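You operate a simulated robot arm through the tools that you are given. There is no shell and no other tool. Be economical: measure what you need, move in short steps, check, and stop when the job is done.

You are at the controls of a simulated two-armed robot. One attempt, no reset.

JOB
On the top of the black table, pour about 110 ml from the white jug into the tall glass, holding that steady with the other hand, and put the white jug back.

The check looks at the end state, three seconds after you hand in, the way a careful person would. Anything else that was tipped, shoved, dropped, spilled or broken makes it a failure.

ROBOT AND FRAMES
Two 6-joint arms with two-finger parallel grippers on one trunk, on a base that drives. Base frame: it is fixed to the floor where the robot stands at the start and does not move with it; the origin is under the middle of the robot, x ahead of it, y to its left, z up; the surface under the hand at the start is at about z = 0.8. Readings come in m, degrees, newtons and seconds.
The left shoulder is at the start at [0.06, 0.187, 1.172], the right one opposite. With the tool pointing down near the work surface each hand reaches from about 0.1 to 0.6 m from the robot's upright axis, wherever it stands, measured 20 degrees to its own side. Payload 1.57 kg a hand.
The tool frame of a hand sits at the grasp point between the pads (the TCP): z along the fingers, y along the line on which they close. The tips reach 0.03 m beyond it. The gripper opens to 0.11 m. The fingers are 0.024 m wide and 0.012 m thick; the gripper's body (0.048 by 0.112 m) begins 0.078 m behind the TCP.
Orientation is that of the tool frame in the base frame, as a unit quaternion [x, y, z, w]. With the fingers straight down and closing along the base's y, the tool's x points along the base's -x, its y along +y and its z along -z.

CONTROLS
- The arms move only by the tool send_rows. It takes "left_targets", "right_targets" or both (then of equal length, played together; a hand with none holds still); each is a list of rows, each an object of numbers (a shift or turn left out is 0, a gripper value left out holds the last): "rx", "ry", "rz": the turn, a rotation vector about the tool's x, y, z in degrees; "dx", "dy", "dz": the shift along the tool's x, y, z in m; "fingers": the finger opening in m, from 0 to 0.11. In form: [{"rx": .., "ry": .., "rz": .., "dx": .., "dy": .., "dz": .., "fingers": ..}, ...]. A call has 1 to 12 rows; each row shifts and turns the commanded pose from where the row before left it, along the tool's axes as they then stand. A row lasts 0.2 s, in which the tool goes at most 0.05 m and 8.6 degrees; a call with a longer step from one row to the next is refused whole, and so is a gripper value outside its range. Where a pose cannot be reached the arm comes as near as it can. A force on the tool above 40 N (or 10 N above the force at the start of the call, whichever is more), or a blocked arm, ends the call early, and 0.2 s more pass. Each finger travels about 0.153 m/s and halts on what it meets, pressing with about 26 N; the grip force reading is that of the motor and also rises with nothing between the fingers. The clock runs only during rows and for 0.2 s after the last one: add rows that do not move to give the fingers time. It gives the time, the measured TCP pose, the force on the tool (base axes), the opening and the grip force at its end, in the units of the frame above (readings bear some noise), with the torque about the TCP (base axes, N m) and any sound that the robot's microphone picked up.
- Cameras (640 x 400 px; columns grow to the right, rows downward): "scene" is now at [0.0043, -0.0336, 1.7089]; the picture's right is [-0.46, -0.89, 0.00], its down [-0.71, 0.37, -0.60] and it looks along [0.53, -0.27, -0.80] (base axes); focal length 269 px, centre (320, 200). "left" rides on the left gripper at [0.07, -0.016, -0.141] in its tool frame; the picture's right is [0.23, 0.97, 0.00], its down [-0.85, 0.20, -0.48] and it looks along [-0.47, 0.11, 0.88] (tool axes); focal length 222 px, centre (320, 200). "right" rides on the right gripper at [0.07, 0.016, -0.141] in its tool frame; the picture's right is [-0.23, 0.97, 0.00], its down [-0.86, -0.20, -0.48] and it looks along [-0.47, -0.11, 0.88] (tool axes); focal length 222 px, centre (320, 200).
- grab_frame(camera): a new picture of that camera. The clock stands still meanwhile.
- move_column(by): slides the trunk up (or, below 0, down) by that many m; the arms and the scene camera ride with it, the base frame stays. It gives what a move gives, with no picture.
- drive_base(legs): drives the robot by 1 to 6 legs, each [ahead, left, turn to the left] in m, m and degrees, along the robot's own axes; the way and the turn of a leg run together, so that a leg with both is an arc; at most 1.5 m and 180 degrees a leg. The arms and the cameras ride along, it lands a little off, and it stops where it bumps. It gives what a move gives.
- turn_head(pan, tilt): turns the head with the scene camera to pan (to the left, within 86 degrees either way) and tilt (down, from -29 to 69), counted from straight ahead of the robot. It gives what a move gives.
- pixel_to_xyz(camera, pixels): for up to 12 pixels [column, row] of the newest picture of that camera ("zoom" is the newest enlarged one), the place [x, y, z] in the base frame of the surface seen there, good to about 0.002 m. The clock stands still meanwhile.
- close_up(camera, box): a new picture of the part [left, top, right, bottom] of that camera's present view, enlarged. The clock stands still meanwhile.
- job_done(): hands the job in; it is judged then, once.

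Go step by step. Measure first, check grasps and placings, and put right what went wrong. The budget is 80 turns and 58 pictures, counting those below and the enlarged ones. Unless the task says otherwise, let go and move clear before handing in, and close with one line.

The tools are called after "Request:" by a JSON object that holds its "op" and its "data". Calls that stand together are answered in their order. send_rows: Moves the arms, as the interface text tells. Its arguments: {"type":"object","properties":{"left_targets":{"type":"array","items":{"type":"object","properties":{"rx":{"type":"number"},"ry":{"type":"number"},"rz":{"type":"number"},"dx":{"type":"number"},"dy":{"type":"number"},"dz":{"type":"number"},"fingers":{"type":"number"}}}},"right_targets":{"type":"array","items":{"type":"object","properties":{"rx":{"type":"number"},"ry":{"type":"number"},"rz":{"type":"number"},"dx":{"type":"number"},"dy":{"type":"number"},"dz":{"type":"number"},"fingers":{"type":"number"}}}}},"required":[]} The other tools are called the same way: move_column (by) slides the trunk up or down; drive_base (legs) drives the base; turn_head (pan, tilt) turns the head that bears the scene camera; grab_frame (camera) takes a picture; pixel_to_xyz (camera, pixels) gives the place of the surface under pixels of a picture; close_up (camera, box) takes an enlarged picture of a part of a camera's view; job_done () hands the job in.

At the start:

```text
t: 0.0
left_ee_pos: [0.3405, -0.0526, 1.183]
left_orientation: [0.0, 1.0, 0.0, 0.0]
left_force: [-0.7, 0.7, -0.5]
left_torque: [-0.01, 0.01, 0.0]
left_gripper_width: 0.1098
left_grip_force: 0.1
right_ee_pos: [0.3033, -0.3559, 1.2296]
right_orientation: [0.001, 1.0, 0.0, 0.0]
right_force: [-0.2, -0.5, 0.2]
right_torque: [0.02, -0.02, -0.02]
right_gripper_width: 0.1099
right_grip_force: 0.2
trunk travel left (down, up): [-0.8, 0.19]
robot x, y, heading: [-0.0035, 0.0004, -0.0]
head pan, tilt: [-27.2, 53.2]
```

scene: 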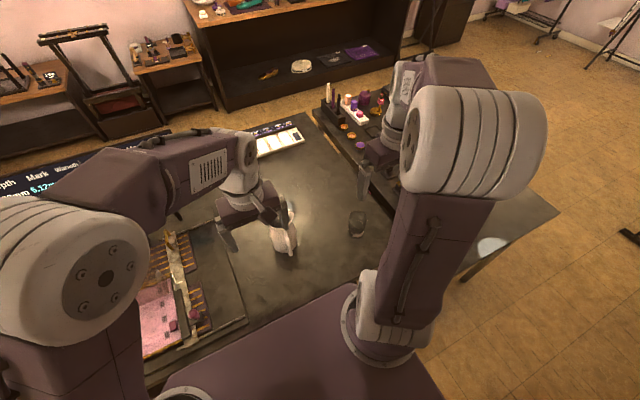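
right: 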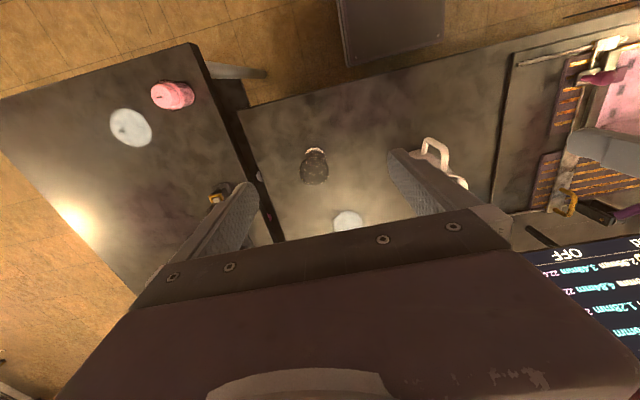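
left: 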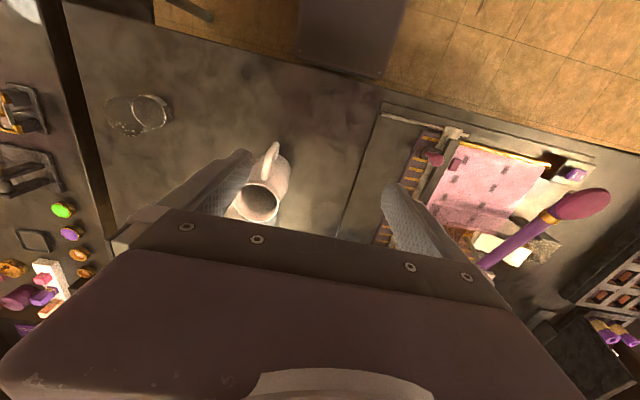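

The left picture shows the white jug near (262,190) and a clear glass near (140,115). I'll enlarge both and measure.

Request:
{"op": "close_up", "data": {"camera": "left", "box": [80, 60, 340, 230]}}

Request:
{"op": "close_up", "data": {"camera": "scene", "box": [220, 160, 400, 280]}}

Request:
{"op": "pixel_to_xyz", "data": {"camera": "left", "pixels": [[150, 97], [150, 126], [133, 112], [165, 112], [120, 115], [272, 150], [262, 200], [262, 186], [282, 190], [245, 190], [235, 212], [310, 180]]}}

Request:
{"op": "pixel_to_xyz", "data": {"camera": "right", "pixels": [[314, 150], [314, 165], [314, 183], [301, 168], [327, 168], [430, 140], [440, 165], [460, 185]]}}

```text
2.35 times, centred on (210, 145) of left
```

zoom: 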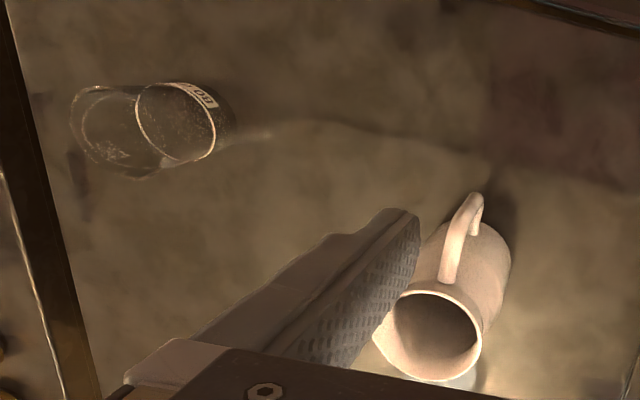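

```text
3.33 times, centred on (310, 220) of scene
```

zoom: 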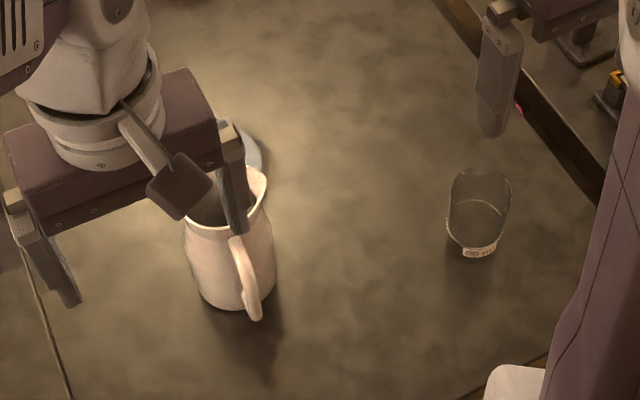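

```text
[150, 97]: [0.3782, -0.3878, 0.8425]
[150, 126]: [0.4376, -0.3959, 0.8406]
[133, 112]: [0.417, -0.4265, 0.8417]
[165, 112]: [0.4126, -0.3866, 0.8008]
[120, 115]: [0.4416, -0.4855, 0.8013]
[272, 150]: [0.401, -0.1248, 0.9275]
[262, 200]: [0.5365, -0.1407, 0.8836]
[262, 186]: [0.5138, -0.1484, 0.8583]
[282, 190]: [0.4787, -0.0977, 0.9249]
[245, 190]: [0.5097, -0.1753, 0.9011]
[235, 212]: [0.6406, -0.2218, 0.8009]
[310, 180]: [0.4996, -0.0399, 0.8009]
```

```text
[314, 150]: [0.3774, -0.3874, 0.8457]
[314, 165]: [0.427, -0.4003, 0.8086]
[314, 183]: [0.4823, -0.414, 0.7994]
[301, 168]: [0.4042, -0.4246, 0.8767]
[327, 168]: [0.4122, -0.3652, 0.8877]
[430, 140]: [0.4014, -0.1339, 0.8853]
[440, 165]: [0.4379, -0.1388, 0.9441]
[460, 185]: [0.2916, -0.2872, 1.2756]
```

The jug's spout looks to be off to one side of the handle, and the finger hides it. I'll shift the left hand over for a clean look at the jug and enlarge the glass from the right camera.

Request:
{"op": "send_rows", "data": {"left_targets": [{"dy": -0.045}, {"dy": -0.045}, {}]}}

Request:
{"op": "close_up", "data": {"camera": "left", "box": [240, 80, 400, 230]}}

Request:
{"op": "close_up", "data": {"camera": "right", "box": [270, 130, 370, 230]}}

```text
t: 0.8
left_ee_pos: [0.3403, -0.144, 1.1815]
left_orientation: [0.001, 1.0, -0.001, 0.0]
left_force: [0.0, 0.6, -0.9]
left_torque: [-0.02, -0.01, 0.02]
left_gripper_width: 0.1099
left_grip_force: 0.1
right_ee_pos: [0.3031, -0.3555, 1.2298]
right_orientation: [0.0, 1.0, -0.001, 0.0]
right_force: [-1.1, 0.2, 0.0]
right_torque: [-0.01, 0.01, 0.0]
right_gripper_width: 0.1099
right_grip_force: 0.1
trunk travel left (down, up): [-0.8, 0.19]
robot x, y, heading: [-0.0001, -0.0047, 0.0]
head pan, tilt: [-27.2, 53.2]
```

```text
2.67 times, centred on (320, 155) of left
```

zoom: 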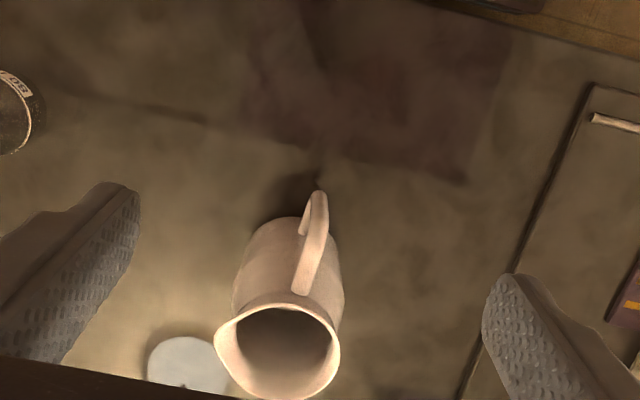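

```text
4.00 times, centred on (320, 180) of right
```

zoom: 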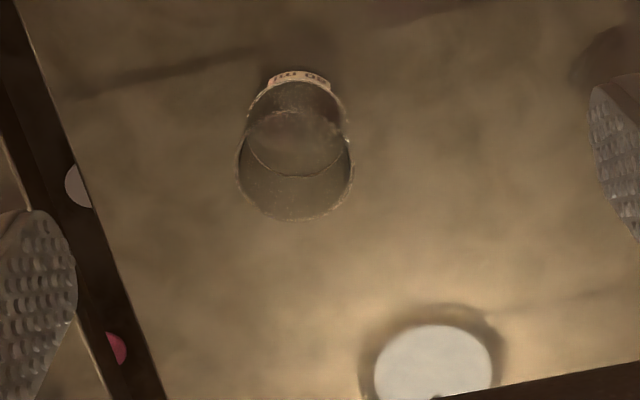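

The jug spout points left in this view, about -y, while the handle points towards the robot (-x). I'll measure the jug and look at the glass label.

Request:
{"op": "close_up", "data": {"camera": "right", "box": [295, 135, 345, 190]}}

Request:
{"op": "pixel_to_xyz", "data": {"camera": "zoom", "pixels": [[175, 60], [200, 60], [270, 60], [160, 140], [345, 140], [150, 200], [365, 200], [250, 180], [250, 310], [250, 120], [330, 60], [250, 345]]}}

Request:
{"op": "close_up", "data": {"camera": "left", "box": [280, 150, 340, 240]}}

```text
7.27 times, centred on (320, 162) of right
```

zoom: 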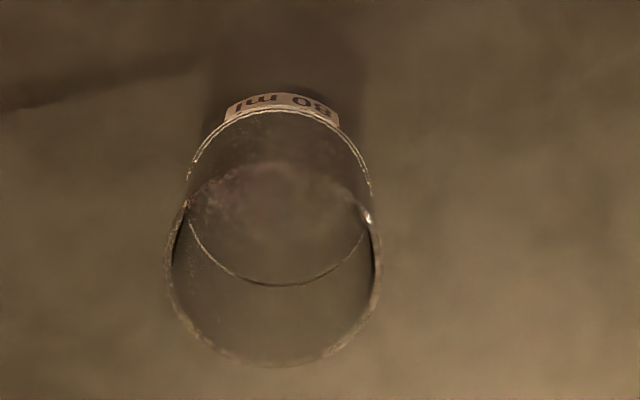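

```text
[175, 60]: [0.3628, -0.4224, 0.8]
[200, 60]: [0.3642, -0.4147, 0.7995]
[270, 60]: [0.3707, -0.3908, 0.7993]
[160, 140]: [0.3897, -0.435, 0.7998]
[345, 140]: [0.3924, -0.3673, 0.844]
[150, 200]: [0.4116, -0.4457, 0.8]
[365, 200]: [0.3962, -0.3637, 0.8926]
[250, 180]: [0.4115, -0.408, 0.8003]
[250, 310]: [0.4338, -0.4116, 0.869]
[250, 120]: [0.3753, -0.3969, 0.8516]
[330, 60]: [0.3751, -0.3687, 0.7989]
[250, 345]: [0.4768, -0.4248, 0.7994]
```

```text
4.44 times, centred on (310, 195) of left
```

zoom: 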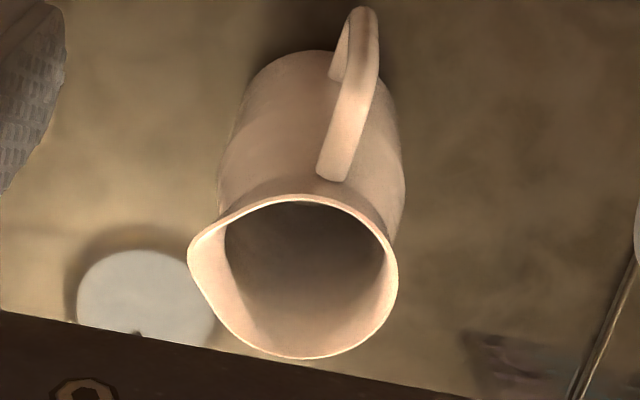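

Request:
{"op": "pixel_to_xyz", "data": {"camera": "zoom", "pixels": [[192, 262], [300, 198], [385, 240], [394, 290], [305, 356], [225, 320], [362, 20], [335, 170], [375, 60], [348, 60], [400, 190], [232, 150]]}}

Request:
{"op": "close_up", "data": {"camera": "scene", "box": [330, 195, 380, 245]}}

```text
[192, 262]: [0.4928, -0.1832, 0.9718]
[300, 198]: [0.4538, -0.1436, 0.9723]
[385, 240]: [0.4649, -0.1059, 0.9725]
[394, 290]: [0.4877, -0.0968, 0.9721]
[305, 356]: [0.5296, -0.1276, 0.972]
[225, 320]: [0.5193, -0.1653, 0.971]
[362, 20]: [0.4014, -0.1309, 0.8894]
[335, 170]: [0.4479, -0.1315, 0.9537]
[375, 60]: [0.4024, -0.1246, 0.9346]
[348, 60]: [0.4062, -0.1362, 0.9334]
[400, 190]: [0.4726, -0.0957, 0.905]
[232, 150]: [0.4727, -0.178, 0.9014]
```

```text
8.00 times, centred on (355, 220) of scene
```

zoom: 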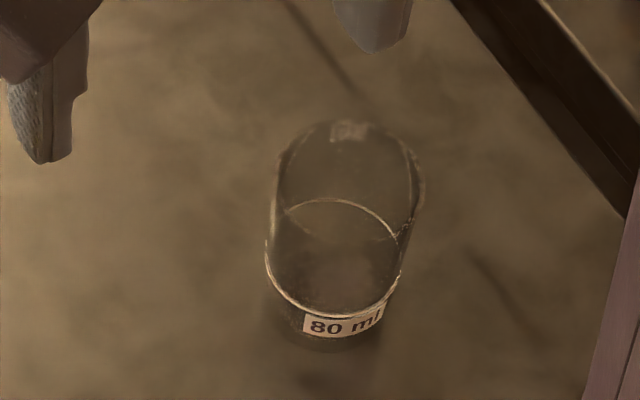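

The jug's axis is at about (0.492, -0.136) with its rim at z 0.972. The spout points to -y, the handle to -x, and the body is about 0.09 wide. The glass is near (0.41, -0.40) with an 80 ml ring. My plan is to grip the jug body with the left hand from -x, straddling the handle, and grip the glass with the right hand from the right rear. I'll turn both hands high up first.

Request:
{"op": "send_rows", "data": {"left_targets": [{"ry": -5.8333}, {"ry": -5.8333}, {"ry": -5.8333}, {"ry": -5.8333}, {"ry": -5.8333}, {"ry": -5.8333}, {"ry": -5.8333}, {"ry": -5.8333}, {"ry": -5.8333}, {"ry": -5.8333}, {"ry": -5.8333}, {"ry": -5.8333}], "right_targets": [{"rz": -7.5}, {"rz": -7.5}, {"rz": -7.5}, {"rz": -7.5}, {"rz": -7.5}, {"rz": -7.5}, {"ry": -8.5}, {"ry": -8.5}, {"ry": -8.5}, {"ry": -8.5}, {"ry": -8.5}, {"ry": -8.5}]}}

Request:
{"op": "grab_frame", "data": {"camera": "scene"}}

```text
t: 3.6
left_ee_pos: [0.3617, -0.1235, 1.1869]
left_orientation: [-0.032, 0.818, 0.013, 0.574]
left_force: [-0.6, -0.4, -0.2]
left_torque: [0.0, 0.0, -0.02]
left_gripper_width: 0.1099
left_grip_force: 0.1
right_ee_pos: [0.3037, -0.3575, 1.2304]
right_orientation: [-0.346, 0.833, 0.165, 0.399]
right_force: [0.0, 0.3, 0.7]
right_torque: [-0.02, 0.03, 0.01]
right_gripper_width: 0.1099
right_grip_force: 0.1
trunk travel left (down, up): [-0.8, 0.19]
robot x, y, heading: [-0.0022, -0.0029, 0.2]
head pan, tilt: [-27.2, 53.2]
stopped in row 12 (left hand): the arm was blocked; the commanded pose is now the measured one
```

```text
47 pictures are left
```

scene: 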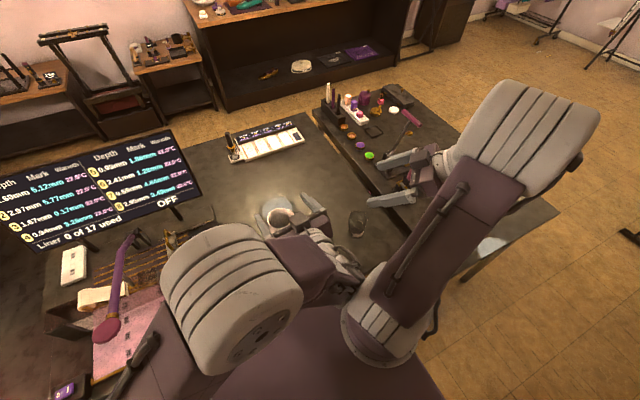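

The left arm was blocked because it is too tight against the robot's body. I'll back the base off 0.15 m and shift 0.22 m to the right, so both objects sit well in front.

Request:
{"op": "drive_base", "data": {"legs": [[-0.15, 0, 0], [0, -0.22, 0]]}}

Request:
{"op": "grab_frame", "data": {"camera": "scene"}}

```text
t: 6.3
left_ee_pos: [0.2092, -0.3455, 1.1878]
left_orientation: [-0.028, 0.818, 0.01, 0.574]
left_force: [0.3, -1.1, 0.5]
left_torque: [0.0, 0.03, -0.01]
left_gripper_width: 0.11
left_grip_force: 0.0
right_ee_pos: [0.1512, -0.5782, 1.23]
right_orientation: [-0.342, 0.835, 0.163, 0.4]
right_force: [0.4, 0.1, -0.1]
right_torque: [0.0, 0.01, 0.0]
right_gripper_width: 0.1099
right_grip_force: 0.1
trunk travel left (down, up): [-0.8, 0.19]
robot x, y, heading: [-0.1522, -0.2221, -0.5]
head pan, tilt: [-27.2, 53.2]
```

```text
46 pictures are left
```

scene: 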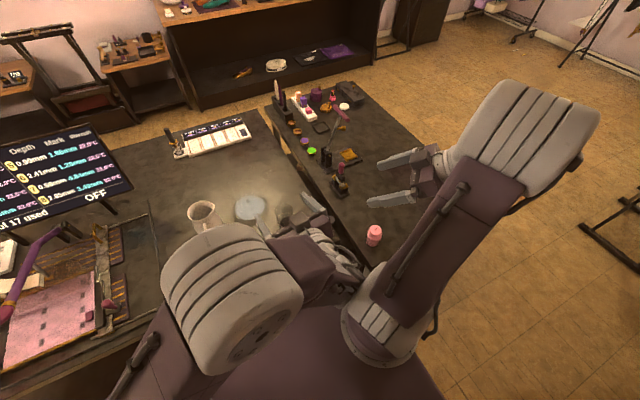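

The base moved as asked. I'll bring the left hand to a spot behind the jug, still high, and lower the right hand to a spot behind and right of the glass.

Request:
{"op": "send_rows", "data": {"left_targets": [{"dx": -0.007, "dy": 0.035, "dz": 0.019, "rx": 0.47, "rz": 0.33}, {"dx": -0.007, "dy": 0.035, "dz": 0.019, "rx": 0.47, "rz": 0.33}, {"dx": -0.007, "dy": 0.035, "dz": 0.019, "rx": 0.47, "rz": 0.33}, {"dx": -0.007, "dy": 0.035, "dz": 0.019, "rx": 0.47, "rz": 0.33}, {"dx": -0.007, "dy": 0.035, "dz": 0.019, "rx": 0.47, "rz": 0.33}, {"dx": -0.007, "dy": 0.035, "dz": 0.019, "rx": 0.47, "rz": 0.33}, {}, {}, {}], "right_targets": [{"dx": 0.0068, "dy": -0.009, "dz": 0.039}, {"dx": 0.0068, "dy": -0.009, "dz": 0.039}, {"dx": 0.0068, "dy": -0.009, "dz": 0.039}, {"dx": 0.0068, "dy": -0.009, "dz": 0.039}, {"dx": 0.0068, "dy": -0.009, "dz": 0.039}, {"dx": 0.0068, "dy": -0.009, "dz": 0.039}, {"ry": -4.5}, {"ry": -4.5}, {}]}}

Request:
{"op": "grab_frame", "data": {"camera": "right"}}

Request:
{"op": "grab_frame", "data": {"camera": "left"}}

```text
t: 8.3
left_ee_pos: [0.3308, -0.1437, 1.2036]
left_orientation: [0.002, 0.82, 0.003, 0.572]
left_force: [0.7, 1.1, -0.4]
left_torque: [-0.01, -0.01, 0.02]
left_gripper_width: 0.11
left_grip_force: 0.1
left hand out of reach, approached as far as the arm can: row 5, 6
right_ee_pos: [0.3002, -0.5085, 1.0497]
right_orientation: [-0.328, 0.801, 0.189, 0.464]
right_force: [1.0, 0.6, -0.2]
right_torque: [-0.01, 0.03, 0.01]
right_gripper_width: 0.11
right_grip_force: 0.0
trunk travel left (down, up): [-0.8, 0.19]
robot x, y, heading: [-0.1536, -0.2222, -0.4]
head pan, tilt: [-27.2, 53.2]
```

```text
45 pictures are left
```

right: 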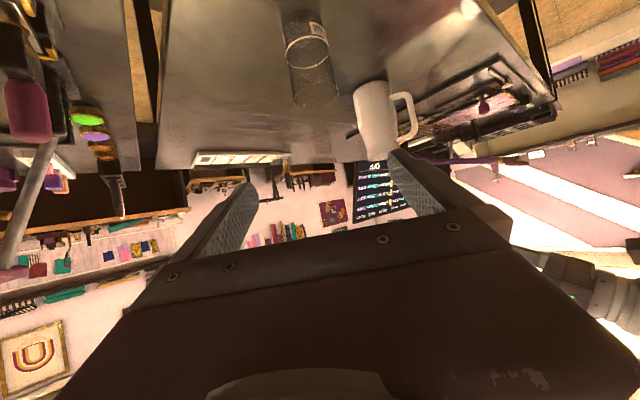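

```text
44 pictures are left
```

left: 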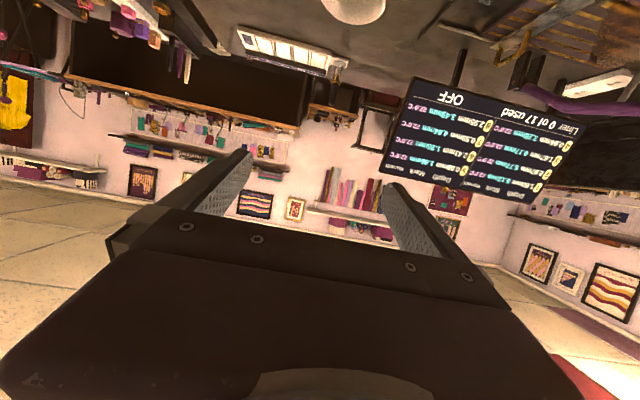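

Both poses hold. I'll take a side close-up of the glass from the right camera and measure its rim, ring and base.

Request:
{"op": "close_up", "data": {"camera": "right", "box": [260, 0, 360, 120]}}

Request:
{"op": "pixel_to_xyz", "data": {"camera": "right", "pixels": [[308, 14], [318, 25], [307, 45], [290, 40], [325, 42], [290, 95], [337, 90], [313, 105], [378, 85], [378, 150], [360, 120], [395, 115]]}}

```text
3.33 times, centred on (310, 60) of right
```

zoom: 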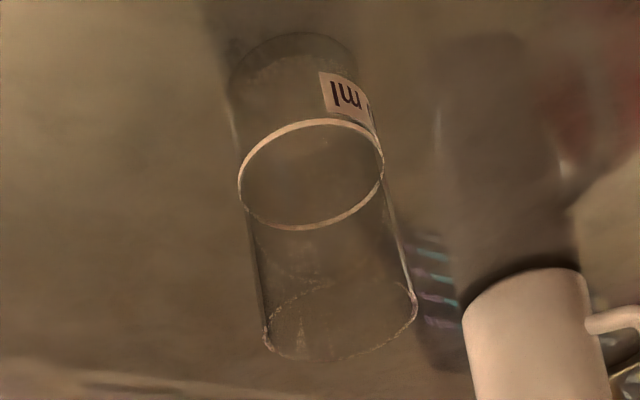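

```text
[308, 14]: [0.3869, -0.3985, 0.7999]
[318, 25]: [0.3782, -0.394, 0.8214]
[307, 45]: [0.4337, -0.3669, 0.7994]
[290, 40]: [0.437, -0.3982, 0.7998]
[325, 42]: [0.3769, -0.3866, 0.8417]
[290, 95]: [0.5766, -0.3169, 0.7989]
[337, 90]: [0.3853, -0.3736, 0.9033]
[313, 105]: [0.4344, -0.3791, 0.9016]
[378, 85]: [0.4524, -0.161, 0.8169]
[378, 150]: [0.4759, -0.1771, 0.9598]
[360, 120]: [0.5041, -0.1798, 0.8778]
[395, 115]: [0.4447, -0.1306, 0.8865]
```

Request:
{"op": "pixel_to_xyz", "data": {"camera": "zoom", "pixels": [[415, 300], [410, 320], [345, 358], [266, 335], [267, 345], [300, 122], [240, 180], [383, 165], [300, 228], [352, 208], [260, 45], [265, 60]]}}

```text
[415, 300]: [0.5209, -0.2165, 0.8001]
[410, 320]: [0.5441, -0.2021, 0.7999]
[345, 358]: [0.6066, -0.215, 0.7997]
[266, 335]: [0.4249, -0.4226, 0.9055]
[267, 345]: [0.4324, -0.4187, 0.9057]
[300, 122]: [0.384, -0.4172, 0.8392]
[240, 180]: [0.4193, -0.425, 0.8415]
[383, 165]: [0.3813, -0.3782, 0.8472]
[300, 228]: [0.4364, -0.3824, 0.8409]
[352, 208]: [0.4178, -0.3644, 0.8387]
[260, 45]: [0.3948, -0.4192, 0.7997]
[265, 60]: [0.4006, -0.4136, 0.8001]
```

The glass axis is at about (0.407, -0.395), radius 0.032, rim z 0.906, and the 80 ml ring is at z 0.840. By that, 110 ml should come to about z 0.852. I'll lower both hands to their pre-grasp places.

Request:
{"op": "send_rows", "data": {"left_targets": [{"dx": 0.0347, "dy": 0.001, "dz": 0.0158}, {"dx": 0.0347, "dy": 0.001, "dz": 0.0158}, {"dx": 0.0347, "dy": 0.001, "dz": 0.0158}, {"dx": 0.0347, "dy": 0.001, "dz": 0.0158}, {"dx": 0.0347, "dy": 0.001, "dz": 0.0158}, {"dx": 0.0347, "dy": 0.001, "dz": 0.0158}, {"dx": 0.0347, "dy": 0.001, "dz": 0.0158}, {"dx": 0.0347, "dy": 0.001, "dz": 0.0158}, {}], "right_targets": [{"dx": 0.0174, "dy": 0.0006, "dz": 0.016}, {"dx": 0.0174, "dy": 0.0006, "dz": 0.016}, {"dx": 0.0174, "dy": 0.0006, "dz": 0.016}, {"dx": 0.0174, "dy": 0.0006, "dz": 0.016}, {"dx": 0.0174, "dy": 0.0006, "dz": 0.016}, {"dx": 0.0174, "dy": 0.0006, "dz": 0.016}, {"dx": 0.0174, "dy": 0.0006, "dz": 0.016}, {"dx": 0.0174, "dy": 0.0006, "dz": 0.016}, {}]}}

Request:
{"op": "grab_frame", "data": {"camera": "right"}}

Request:
{"op": "grab_frame", "data": {"camera": "left"}}

```text
t: 10.3
left_ee_pos: [0.4439, -0.2309, 1.007]
left_orientation: [0.001, 0.819, 0.005, 0.574]
left_force: [-0.3, 0.0, -0.1]
left_torque: [0.0, 0.02, 0.02]
left_gripper_width: 0.1102
left_grip_force: 0.2
left hand out of reach, approached as far as the arm can: row 1, 2, 3, 4, 5, 6, 7, 8
right_ee_pos: [0.3284, -0.479, 0.8679]
right_orientation: [-0.328, 0.8, 0.19, 0.464]
right_force: [-0.3, -0.2, 0.3]
right_torque: [-0.01, -0.04, -0.05]
right_gripper_width: 0.11
right_grip_force: 0.0
right hand out of reach, approached as far as the arm can: row 6
trunk travel left (down, up): [-0.8, 0.19]
robot x, y, heading: [-0.1466, -0.2222, -0.3]
head pan, tilt: [-27.2, 53.2]
```

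```text
42 pictures are left
```

right: 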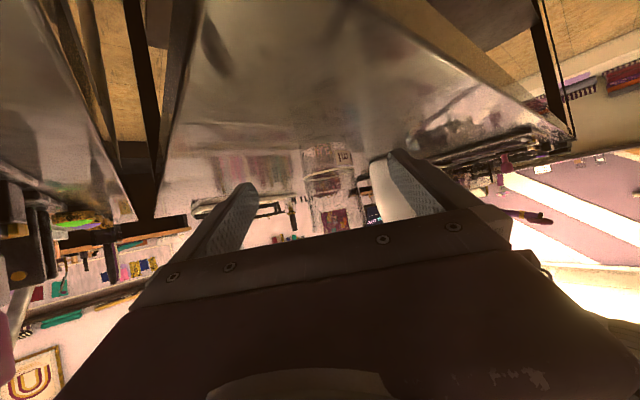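

```text
41 pictures are left
```

left: 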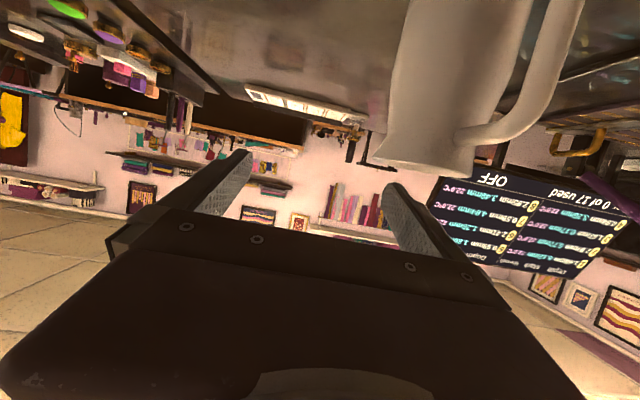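

The left arm is too folded at this distance, so it ended up off to one side at (0.444, -0.231, 1.007); it touched nothing. I'll lift the right hand a bit and back the base off another 0.15 m.

Request:
{"op": "send_rows", "data": {"right_targets": [{"dx": -0.035, "dz": -0.02}, {"dx": -0.035, "dz": -0.02}, {}]}}

Request:
{"op": "drive_base", "data": {"legs": [[-0.15, 0, 0]]}}

Request:
{"op": "send_rows", "data": {"left_targets": [{}]}}

```text
t: 11.1
left_ee_pos: [0.4465, -0.2308, 1.0064]
left_orientation: [0.001, 0.82, 0.005, 0.573]
left_force: [-1.5, 0.7, 0.7]
left_torque: [0.02, -0.01, -0.06]
left_gripper_width: 0.1099
left_grip_force: 0.1
right_ee_pos: [0.3313, -0.479, 0.9474]
right_orientation: [-0.328, 0.8, 0.19, 0.464]
right_force: [-0.9, 0.0, -0.4]
right_torque: [0.05, 0.0, 0.0]
right_gripper_width: 0.1102
right_grip_force: 0.0
trunk travel left (down, up): [-0.8, 0.19]
robot x, y, heading: [-0.1487, -0.2218, -0.5]
head pan, tilt: [-27.2, 53.2]
```

```text
t: 12.4
left_ee_pos: [0.2975, -0.2278, 1.0067]
left_orientation: [0.001, 0.82, 0.005, 0.572]
left_force: [0.8, -0.2, -0.4]
left_torque: [0.0, -0.02, 0.01]
left_gripper_width: 0.1102
left_grip_force: 0.2
right_ee_pos: [0.1827, -0.4769, 0.9476]
right_orientation: [-0.328, 0.801, 0.19, 0.464]
right_force: [0.0, 1.0, -0.7]
right_torque: [-0.01, 0.03, 0.01]
right_gripper_width: 0.11
right_grip_force: 0.1
trunk travel left (down, up): [-0.8, 0.19]
robot x, y, heading: [-0.2982, -0.2202, -0.6]
head pan, tilt: [-27.2, 53.2]
```

```text
t: 12.8
left_ee_pos: [0.298, -0.2285, 1.0049]
left_orientation: [0.002, 0.819, 0.004, 0.573]
left_force: [0.2, 0.3, -0.1]
left_torque: [0.0, -0.01, -0.03]
left_gripper_width: 0.1103
left_grip_force: 0.1
right_ee_pos: [0.1819, -0.4776, 0.9473]
right_orientation: [-0.329, 0.801, 0.19, 0.463]
right_force: [0.5, -0.2, -0.3]
right_torque: [-0.01, 0.0, 0.01]
right_gripper_width: 0.1096
right_grip_force: 0.0
trunk travel left (down, up): [-0.8, 0.19]
robot x, y, heading: [-0.297, -0.2183, -0.4]
head pan, tilt: [-27.2, 53.2]
```

The base is now at x -0.30. I'll step the left hand towards its pre-grasp place while staying high, and bring the right hand back behind the glass.

Request:
{"op": "send_rows", "data": {"left_targets": [{"dx": -0.005, "dy": 0.023, "dz": 0.0134}, {"dx": -0.005, "dy": 0.023, "dz": 0.0134}, {"dx": -0.005, "dy": 0.023, "dz": 0.0134}, {"dx": -0.005, "dy": 0.023, "dz": 0.0134}, {}], "right_targets": [{"dx": -0.0129, "dy": -0.0258, "dz": 0.0223}, {"dx": -0.0129, "dy": -0.0258, "dz": 0.0223}, {"dx": -0.0129, "dy": -0.0258, "dz": 0.0223}, {"dx": -0.0129, "dy": -0.0258, "dz": 0.0223}, {}]}}

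```text
t: 14.0
left_ee_pos: [0.361, -0.1447, 1.0112]
left_orientation: [0.002, 0.82, 0.01, 0.572]
left_force: [-0.9, 0.3, -0.6]
left_torque: [-0.01, 0.04, 0.0]
left_gripper_width: 0.1104
left_grip_force: 0.1
left hand out of reach, approached as far as the arm can: row 2, 4
right_ee_pos: [0.3267, -0.4789, 0.95]
right_orientation: [-0.328, 0.801, 0.19, 0.464]
right_force: [0.1, -0.2, -0.3]
right_torque: [-0.01, -0.02, -0.01]
right_gripper_width: 0.1099
right_grip_force: 0.0
trunk travel left (down, up): [-0.8, 0.19]
robot x, y, heading: [-0.3013, -0.2226, -0.4]
head pan, tilt: [-27.2, 53.2]
```

The left wrist seems to be at a bend limit this low beneath the shoulder, so lowering the trunk should help. I'll raise the hands first, then slide the trunk down 0.2 m.

Request:
{"op": "send_rows", "data": {"left_targets": [{"dx": -0.028, "dz": -0.02}, {"dx": -0.028, "dz": -0.02}, {"dx": -0.028, "dz": -0.02}, {}], "right_targets": [{"dx": -0.04, "dz": -0.023}, {"dx": -0.04, "dz": -0.023}, {"dx": -0.04, "dz": -0.023}, {}]}}

Request:
{"op": "move_column", "data": {"by": -0.2}}

Request:
{"op": "grab_frame", "data": {"camera": "scene"}}

```text
t: 15.0
left_ee_pos: [0.3336, -0.1447, 1.1092]
left_orientation: [0.0, 0.82, 0.006, 0.573]
left_force: [0.1, 0.5, 0.3]
left_torque: [-0.02, 0.01, 0.02]
left_gripper_width: 0.1098
left_grip_force: 0.1
right_ee_pos: [0.3276, -0.4783, 1.086]
right_orientation: [-0.327, 0.802, 0.189, 0.463]
right_force: [0.4, 0.0, 0.2]
right_torque: [0.02, -0.01, 0.01]
right_gripper_width: 0.11
right_grip_force: 0.1
trunk travel left (down, up): [-0.8, 0.19]
robot x, y, heading: [-0.2987, -0.2154, -0.4]
head pan, tilt: [-27.2, 53.2]
```

```text
t: 17.2
left_ee_pos: [0.3339, -0.1457, 0.9088]
left_orientation: [0.001, 0.819, 0.005, 0.574]
left_force: [-0.3, 0.1, 0.4]
left_torque: [0.01, 0.0, -0.01]
left_gripper_width: 0.11
left_grip_force: 0.1
right_ee_pos: [0.3264, -0.4789, 0.8856]
right_orientation: [-0.328, 0.801, 0.189, 0.464]
right_force: [-1.0, 0.4, 0.6]
right_torque: [0.0, 0.01, 0.02]
right_gripper_width: 0.11
right_grip_force: 0.1
trunk travel left (down, up): [-0.6, 0.39]
robot x, y, heading: [-0.3023, -0.219, -0.6]
head pan, tilt: [-27.2, 53.2]
```

```text
40 pictures are left
```

scene: 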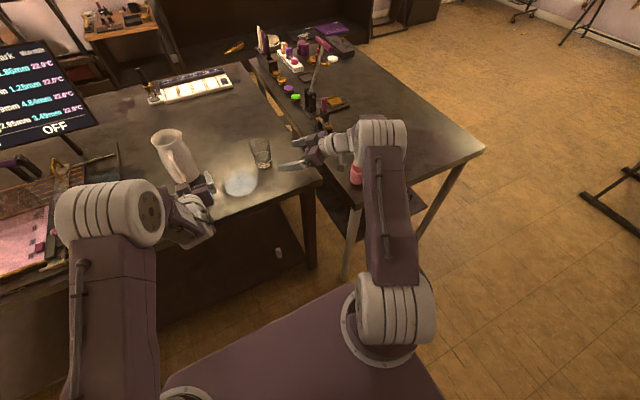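

The trunk is down and both hands sit at working height. The pink jar at (356,173) looks close to the right forearm, so I'll check it.

Request:
{"op": "pixel_to_xyz", "data": {"camera": "scene", "pixels": [[356, 166], [354, 182], [370, 165], [368, 185], [350, 140], [345, 155]]}}

Request:
{"op": "close_up", "data": {"camera": "scene", "box": [230, 110, 420, 230]}}

```text
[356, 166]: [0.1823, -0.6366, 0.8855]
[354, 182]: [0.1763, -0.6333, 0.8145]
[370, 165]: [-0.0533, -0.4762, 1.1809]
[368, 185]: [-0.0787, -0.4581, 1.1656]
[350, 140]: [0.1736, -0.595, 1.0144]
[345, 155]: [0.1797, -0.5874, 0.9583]
```

```text
3.33 times, centred on (325, 170) of scene
```

zoom: 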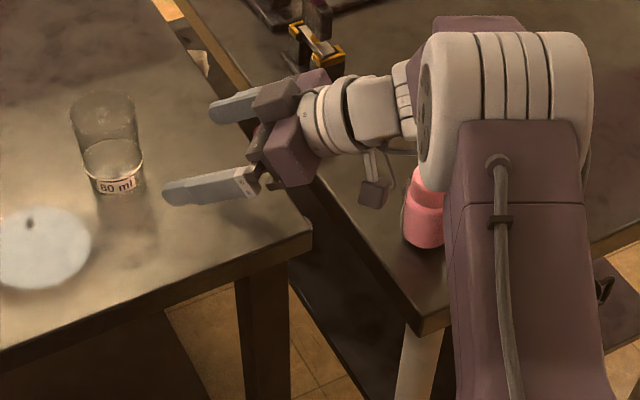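

The jar top is about 0.07 m below the right elbow, and moving forward takes the arm away from it. I'll advance the right hand around the glass.

Request:
{"op": "send_rows", "data": {"right_targets": [{"dx": -0.0077, "dy": 0.0004, "dz": 0.0179}, {"dx": -0.0077, "dy": 0.0004, "dz": 0.0179}, {"dx": -0.0077, "dy": 0.0004, "dz": 0.0179}, {"dx": -0.0077, "dy": 0.0004, "dz": 0.0179}, {"dx": -0.0077, "dy": 0.0004, "dz": 0.0179}, {"dx": -0.0077, "dy": 0.0004, "dz": 0.0179}, {}]}}

Request:
{"op": "grab_frame", "data": {"camera": "right"}}

Request:
{"op": "close_up", "data": {"camera": "scene", "box": [140, 90, 380, 240]}}

```text
t: 18.8
left_ee_pos: [0.3336, -0.145, 0.9092]
left_orientation: [0.002, 0.819, 0.005, 0.574]
left_force: [-0.3, 0.0, 0.2]
left_torque: [0.04, -0.01, -0.01]
left_gripper_width: 0.11
left_grip_force: 0.0
right_ee_pos: [0.4085, -0.3946, 0.8726]
right_orientation: [-0.329, 0.801, 0.189, 0.464]
right_force: [0.1, 0.7, 0.1]
right_torque: [-0.01, 0.01, 0.0]
right_gripper_width: 0.1099
right_grip_force: 0.1
trunk travel left (down, up): [-0.6, 0.39]
robot x, y, heading: [-0.3007, -0.2193, -0.8]
head pan, tilt: [-27.2, 53.2]
```

```text
38 pictures are left
```

right: 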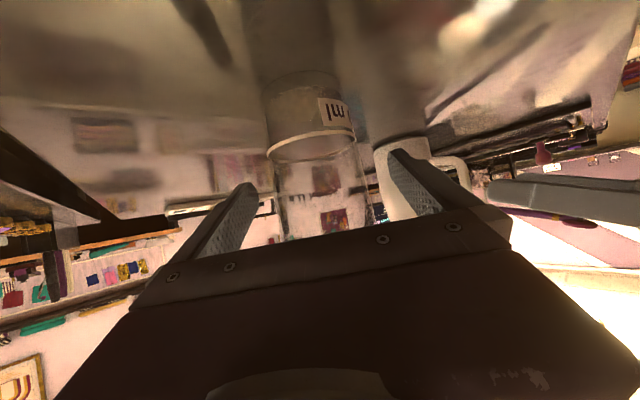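

```text
2.67 times, centred on (260, 165) of scene
```

zoom: 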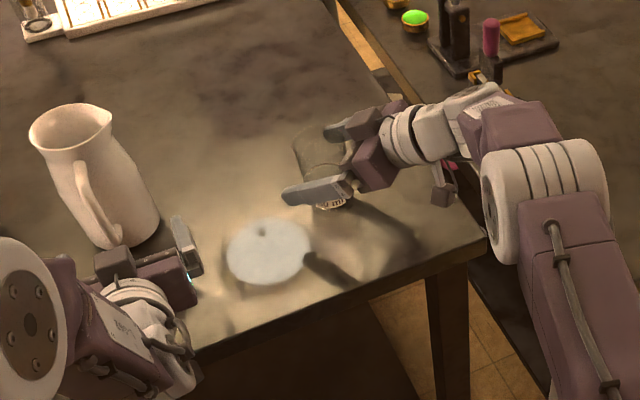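

The glass is centred between the right fingers. I'll close gently.

Request:
{"op": "send_rows", "data": {"right_targets": [{"fingers": 0.085}, {"fingers": 0.073}, {"fingers": 0.066}, {"fingers": 0.06}, {"fingers": 0.055}, {}, {}]}}

```text
t: 20.4
left_ee_pos: [0.3332, -0.1437, 0.9082]
left_orientation: [0.002, 0.819, 0.005, 0.573]
left_force: [-0.1, -1.0, -0.2]
left_torque: [-0.02, 0.0, 0.01]
left_gripper_width: 0.1098
left_grip_force: 0.1
right_ee_pos: [0.4095, -0.3946, 0.8729]
right_orientation: [-0.329, 0.8, 0.19, 0.464]
right_force: [0.6, 0.3, 2.2]
right_torque: [-0.05, -0.03, 0.02]
right_gripper_width: 0.0641
right_grip_force: 26.0
trunk travel left (down, up): [-0.6, 0.39]
robot x, y, heading: [-0.3006, -0.2175, -0.6]
head pan, tilt: [-27.2, 53.2]
```

The glass is held (opening 0.0641, 26 N). Now I'll align the left hand and move it partway around the jug.

Request:
{"op": "send_rows", "data": {"left_targets": [{"dx": 0.0075, "dy": 0.008, "dz": 0.0027}, {"dx": -0.0094, "dz": 0.0258}, {"dx": -0.0094, "dz": 0.0258}, {"dx": -0.0047, "dz": 0.0129}, {}]}}

Request:
{"op": "grab_frame", "data": {"camera": "left"}}

Request:
{"op": "close_up", "data": {"camera": "scene", "box": [120, 110, 280, 230]}}

```text
t: 21.6
left_ee_pos: [0.4034, -0.1365, 0.8997]
left_orientation: [0.002, 0.82, 0.005, 0.573]
left_force: [0.3, 0.6, -0.4]
left_torque: [0.01, 0.01, -0.01]
left_gripper_width: 0.11
left_grip_force: 0.1
right_ee_pos: [0.4097, -0.3945, 0.872]
right_orientation: [-0.329, 0.8, 0.19, 0.464]
right_force: [0.7, 0.4, 0.2]
right_torque: [-0.06, -0.03, 0.04]
right_gripper_width: 0.064
right_grip_force: 26.3
trunk travel left (down, up): [-0.6, 0.39]
robot x, y, heading: [-0.2983, -0.2223, -0.4]
head pan, tilt: [-27.2, 53.2]
```

```text
36 pictures are left
```

left: 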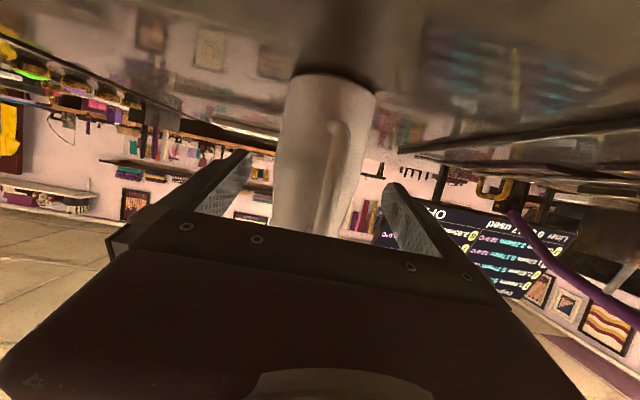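

```text
3.33 times, centred on (200, 170) of scene
```

zoom: 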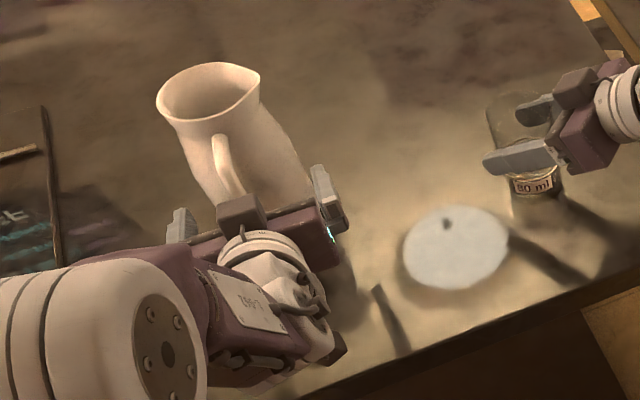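

The jug is centred between the left fingers. I'll advance the remaining 0.065 m.

Request:
{"op": "send_rows", "data": {"left_targets": [{"dx": -0.0075, "dz": 0.0207}, {"dx": -0.0075, "dz": 0.0207}, {"dx": -0.0072, "dz": 0.0197}, {}]}}

Request:
{"op": "grab_frame", "data": {"camera": "left"}}

```text
t: 22.6
left_ee_pos: [0.4685, -0.1375, 0.8998]
left_orientation: [0.001, 0.819, 0.005, 0.574]
left_force: [0.7, 0.3, 0.0]
left_torque: [0.01, 0.0, 0.01]
left_gripper_width: 0.11
left_grip_force: 0.1
right_ee_pos: [0.4103, -0.3951, 0.8719]
right_orientation: [-0.33, 0.8, 0.191, 0.464]
right_force: [1.2, 0.4, -0.2]
right_torque: [0.0, -0.07, 0.01]
right_gripper_width: 0.0641
right_grip_force: 25.8
trunk travel left (down, up): [-0.6, 0.39]
robot x, y, heading: [-0.302, -0.2186, -0.7]
head pan, tilt: [-27.2, 53.2]
```

```text
34 pictures are left
```

left: 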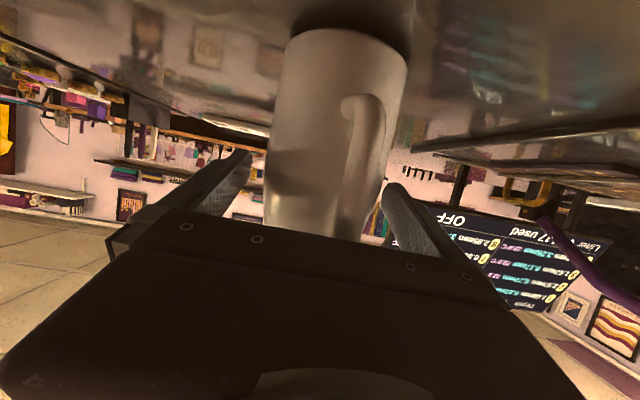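

There is no contact yet and the jug is centred. I'll close on the body.

Request:
{"op": "send_rows", "data": {"left_targets": [{"fingers": 0.1}, {"fingers": 0.094}, {"fingers": 0.089}, {"fingers": 0.084}, {"fingers": 0.079}, {"fingers": 0.075}, {}, {}]}}

Request:
{"op": "close_up", "data": {"camera": "scene", "box": [120, 110, 280, 230]}}

```text
t: 24.4
left_ee_pos: [0.4692, -0.1372, 0.8999]
left_orientation: [0.001, 0.819, 0.004, 0.574]
left_force: [2.4, 2.0, 0.7]
left_torque: [-0.03, -0.02, 0.05]
left_gripper_width: 0.0914
left_grip_force: 25.9
right_ee_pos: [0.4091, -0.3942, 0.8723]
right_orientation: [-0.328, 0.801, 0.19, 0.464]
right_force: [1.2, -0.6, 1.0]
right_torque: [-0.07, -0.12, -0.01]
right_gripper_width: 0.0641
right_grip_force: 26.3
trunk travel left (down, up): [-0.6, 0.39]
robot x, y, heading: [-0.3016, -0.2199, -0.4]
head pan, tilt: [-27.2, 53.2]
```

```text
3.33 times, centred on (200, 170) of scene
```

zoom: 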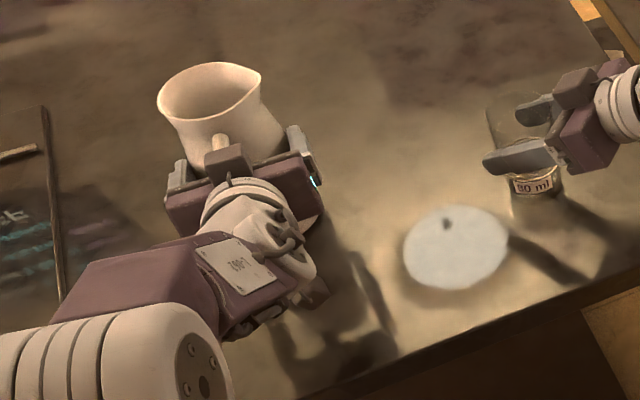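

The jug is gripped (0.0914 m, 26 N). I'll lift it slowly straight up by 0.13 m.

Request:
{"op": "send_rows", "data": {"left_targets": [{"dx": -0.0047, "dz": -0.0017}, {"dx": -0.0094, "dz": -0.0034}, {"dx": -0.0188, "dz": -0.0068}, {"dx": -0.0188, "dz": -0.0068}, {"dx": -0.0188, "dz": -0.0068}, {"dx": -0.0188, "dz": -0.0068}, {"dx": -0.0188, "dz": -0.0068}, {"dx": -0.0094, "dz": -0.0034}, {"dx": -0.0047, "dz": -0.0017}, {}]}}

Request:
{"op": "grab_frame", "data": {"camera": "scene"}}

```text
t: 26.6
left_ee_pos: [0.4683, -0.1375, 1.0299]
left_orientation: [0.001, 0.82, 0.005, 0.573]
left_force: [0.7, -0.2, -7.0]
left_torque: [-0.01, 0.07, 0.02]
left_gripper_width: 0.0917
left_grip_force: 25.7
right_ee_pos: [0.4082, -0.396, 0.8721]
right_orientation: [-0.328, 0.801, 0.189, 0.464]
right_force: [0.2, 0.3, 4.6]
right_torque: [-0.09, -0.11, -0.02]
right_gripper_width: 0.064
right_grip_force: 25.7
trunk travel left (down, up): [-0.6, 0.39]
robot x, y, heading: [-0.2981, -0.2196, -0.8]
head pan, tilt: [-27.2, 53.2]
```

```text
32 pictures are left
```

scene: 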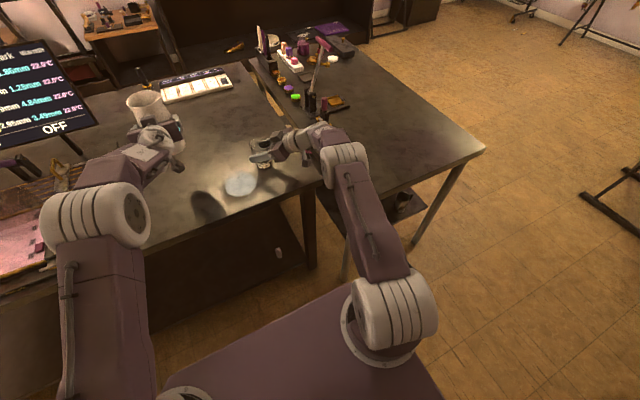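

The jug is up and weighs about 7 N with no slip. I'll carry it over beside the glass, still upright.

Request:
{"op": "send_rows", "data": {"left_targets": [{"dx": 0.0008, "dz": -0.0023, "dy": -0.0047}, {"dx": 0.0017, "dz": -0.0046, "dy": -0.0094}, {"dx": 0.0033, "dz": -0.0092, "dy": -0.0187}, {"dx": 0.0033, "dz": -0.0092, "dy": -0.0187}, {"dx": 0.0033, "dz": -0.0092, "dy": -0.0187}, {"dx": 0.0033, "dz": -0.0092, "dy": -0.0187}, {"dx": 0.0033, "dz": -0.0092, "dy": -0.0187}, {"dx": 0.0033, "dz": -0.0092, "dy": -0.0187}, {"dx": 0.0033, "dz": -0.0092, "dy": -0.0187}, {"dx": 0.0017, "dz": -0.0046, "dy": -0.0094}, {"dx": 0.0008, "dz": -0.0023, "dy": -0.0047}, {}]}}

Request:
{"op": "turn_head", "data": {"pan": -13, "tilt": 48}}

Request:
{"op": "grab_frame", "data": {"camera": "scene"}}

```text
t: 29.2
left_ee_pos: [0.386, -0.297, 1.0286]
left_orientation: [0.001, 0.82, 0.005, 0.573]
left_force: [0.3, -0.1, -6.6]
left_torque: [-0.01, 0.13, 0.0]
left_gripper_width: 0.0916
left_grip_force: 26.1
right_ee_pos: [0.4087, -0.3945, 0.8729]
right_orientation: [-0.328, 0.801, 0.189, 0.464]
right_force: [0.6, 0.9, 4.0]
right_torque: [-0.05, -0.13, -0.03]
right_gripper_width: 0.0642
right_grip_force: 26.1
trunk travel left (down, up): [-0.6, 0.39]
robot x, y, heading: [-0.2998, -0.2183, -0.5]
head pan, tilt: [-27.2, 53.2]
```

```text
t: 30.0
left_ee_pos: [0.3864, -0.2955, 1.0299]
left_orientation: [0.001, 0.819, 0.005, 0.573]
left_force: [0.2, 0.6, -6.4]
left_torque: [0.0, 0.13, -0.02]
left_gripper_width: 0.0914
left_grip_force: 25.8
right_ee_pos: [0.4082, -0.3963, 0.8723]
right_orientation: [-0.328, 0.801, 0.189, 0.463]
right_force: [-0.1, -0.4, 3.4]
right_torque: [-0.08, -0.08, -0.05]
right_gripper_width: 0.0641
right_grip_force: 26.4
trunk travel left (down, up): [-0.6, 0.39]
robot x, y, heading: [-0.2991, -0.2194, -0.7]
head pan, tilt: [-13.0, 48.0]
```

```text
31 pictures are left
```

scene: 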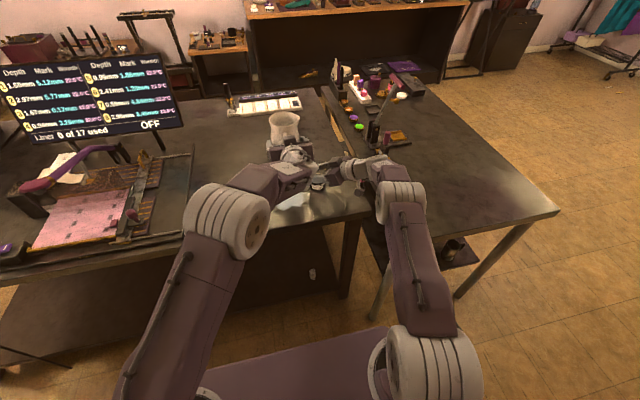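

The jug is in position, upright, at (0.386, -0.296, 1.03). I'll look closely to judge clearances and the liquid level before tilting.

Request:
{"op": "close_up", "data": {"camera": "scene", "box": [250, 95, 370, 215]}}

Request:
{"op": "grab_frame", "data": {"camera": "right"}}

```text
3.33 times, centred on (310, 155) of scene
```

zoom: 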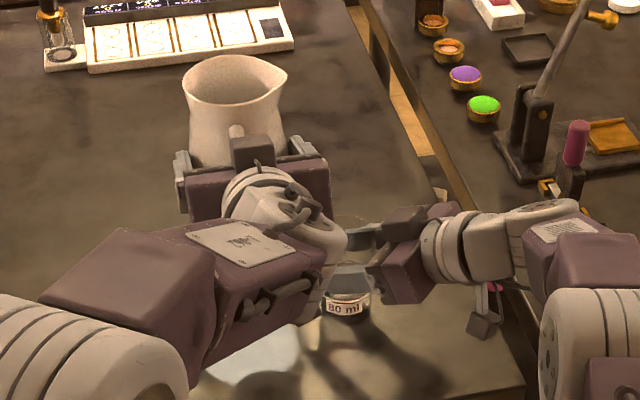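

```text
29 pictures are left
```

right: 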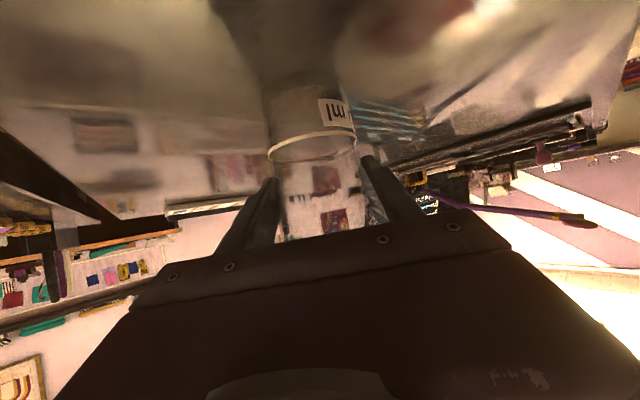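

Clearances look fine, and the left wrist camera swings away (+y) when tilting. I'll tilt 25° first with the lip over the glass.

Request:
{"op": "send_rows", "data": {"left_targets": [{"rx": -0.86, "rz": 2.35}, {"rx": -1.71, "rz": 4.7}, {"rx": -1.71, "rz": 4.7}, {"rx": -1.71, "rz": 4.7}, {"rx": -1.71, "rz": 4.7}, {"rx": -0.86, "rz": 2.35}, {}]}}

Request:
{"op": "close_up", "data": {"camera": "scene", "box": [250, 95, 370, 215]}}

```text
t: 31.6
left_ee_pos: [0.3859, -0.2964, 1.0299]
left_orientation: [0.127, 0.799, 0.181, 0.559]
left_force: [0.8, -0.2, -6.3]
left_torque: [-0.12, 0.12, 0.01]
left_gripper_width: 0.0916
left_grip_force: 25.9
right_ee_pos: [0.4094, -0.3955, 0.8714]
right_orientation: [-0.329, 0.801, 0.19, 0.463]
right_force: [-1.2, -0.3, 4.0]
right_torque: [-0.08, -0.04, -0.02]
right_gripper_width: 0.0637
right_grip_force: 26.1
trunk travel left (down, up): [-0.6, 0.39]
robot x, y, heading: [-0.2996, -0.2215, -0.6]
head pan, tilt: [-13.0, 48.0]
```

```text
3.33 times, centred on (310, 155) of scene
```

zoom: 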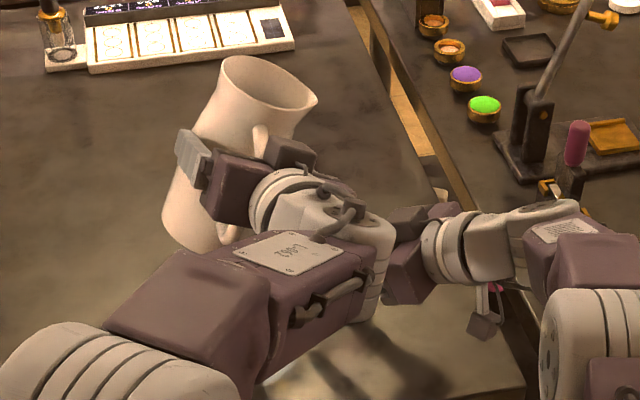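

The left wrist has swung nearer to the right gripper, so I'll measure the gap between them.

Request:
{"op": "pixel_to_xyz", "data": {"camera": "zoom", "pixels": [[385, 235], [380, 280], [365, 310], [350, 190], [400, 225], [410, 250], [400, 290], [425, 230], [310, 100], [345, 175]]}}

Request:
{"op": "grab_frame", "data": {"camera": "right"}}

```text
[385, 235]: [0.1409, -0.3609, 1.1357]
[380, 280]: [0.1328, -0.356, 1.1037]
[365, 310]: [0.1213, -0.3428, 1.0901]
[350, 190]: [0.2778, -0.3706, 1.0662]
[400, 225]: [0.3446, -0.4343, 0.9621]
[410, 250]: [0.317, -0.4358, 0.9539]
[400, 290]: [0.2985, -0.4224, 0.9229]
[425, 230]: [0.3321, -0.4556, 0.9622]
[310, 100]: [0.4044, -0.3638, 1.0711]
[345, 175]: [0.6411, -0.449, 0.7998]
```

```text
27 pictures are left
```

right: 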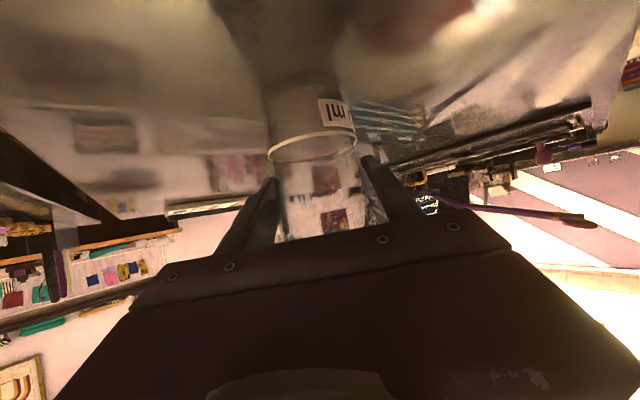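

There is ample gap (0.11 m in height). I'll descend 0.03 m and tilt on to about 41°, watching the force and the glass.

Request:
{"op": "send_rows", "data": {"left_targets": [{"dx": 0.0128, "dy": -0.0063, "dz": 0.0047}, {"dx": 0.0128, "dy": -0.0063, "dz": 0.0047}, {"rx": -1.37, "rz": 3.76}, {"rx": -1.37, "rz": 3.76}, {"rx": -1.37, "rz": 3.76}, {"rx": -1.37, "rz": 3.76}, {}, {}]}}

Request:
{"op": "close_up", "data": {"camera": "right", "box": [220, 50, 420, 250]}}

```text
t: 33.4
left_ee_pos: [0.3862, -0.2963, 0.9995]
left_orientation: [0.203, 0.767, 0.291, 0.535]
left_force: [-0.7, -0.4, -6.7]
left_torque: [-0.21, 0.1, -0.01]
left_gripper_width: 0.0916
left_grip_force: 26.0
right_ee_pos: [0.4084, -0.3948, 0.8719]
right_orientation: [-0.328, 0.801, 0.19, 0.464]
right_force: [-0.8, -0.7, 2.9]
right_torque: [-0.08, 0.01, -0.04]
right_gripper_width: 0.0639
right_grip_force: 25.8
trunk travel left (down, up): [-0.6, 0.39]
robot x, y, heading: [-0.2987, -0.2192, -0.7]
head pan, tilt: [-13.0, 48.0]
```

```text
2.00 times, centred on (320, 150) of right
```

zoom: 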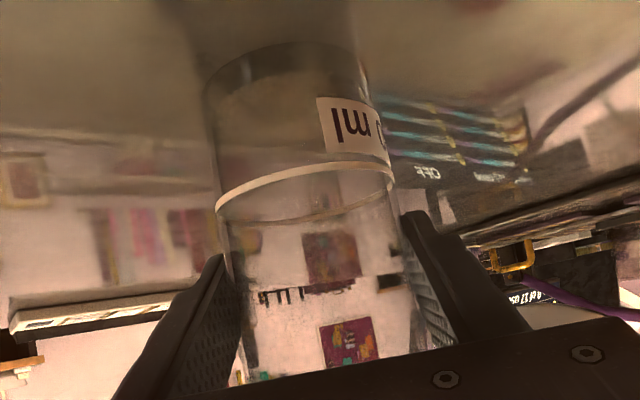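

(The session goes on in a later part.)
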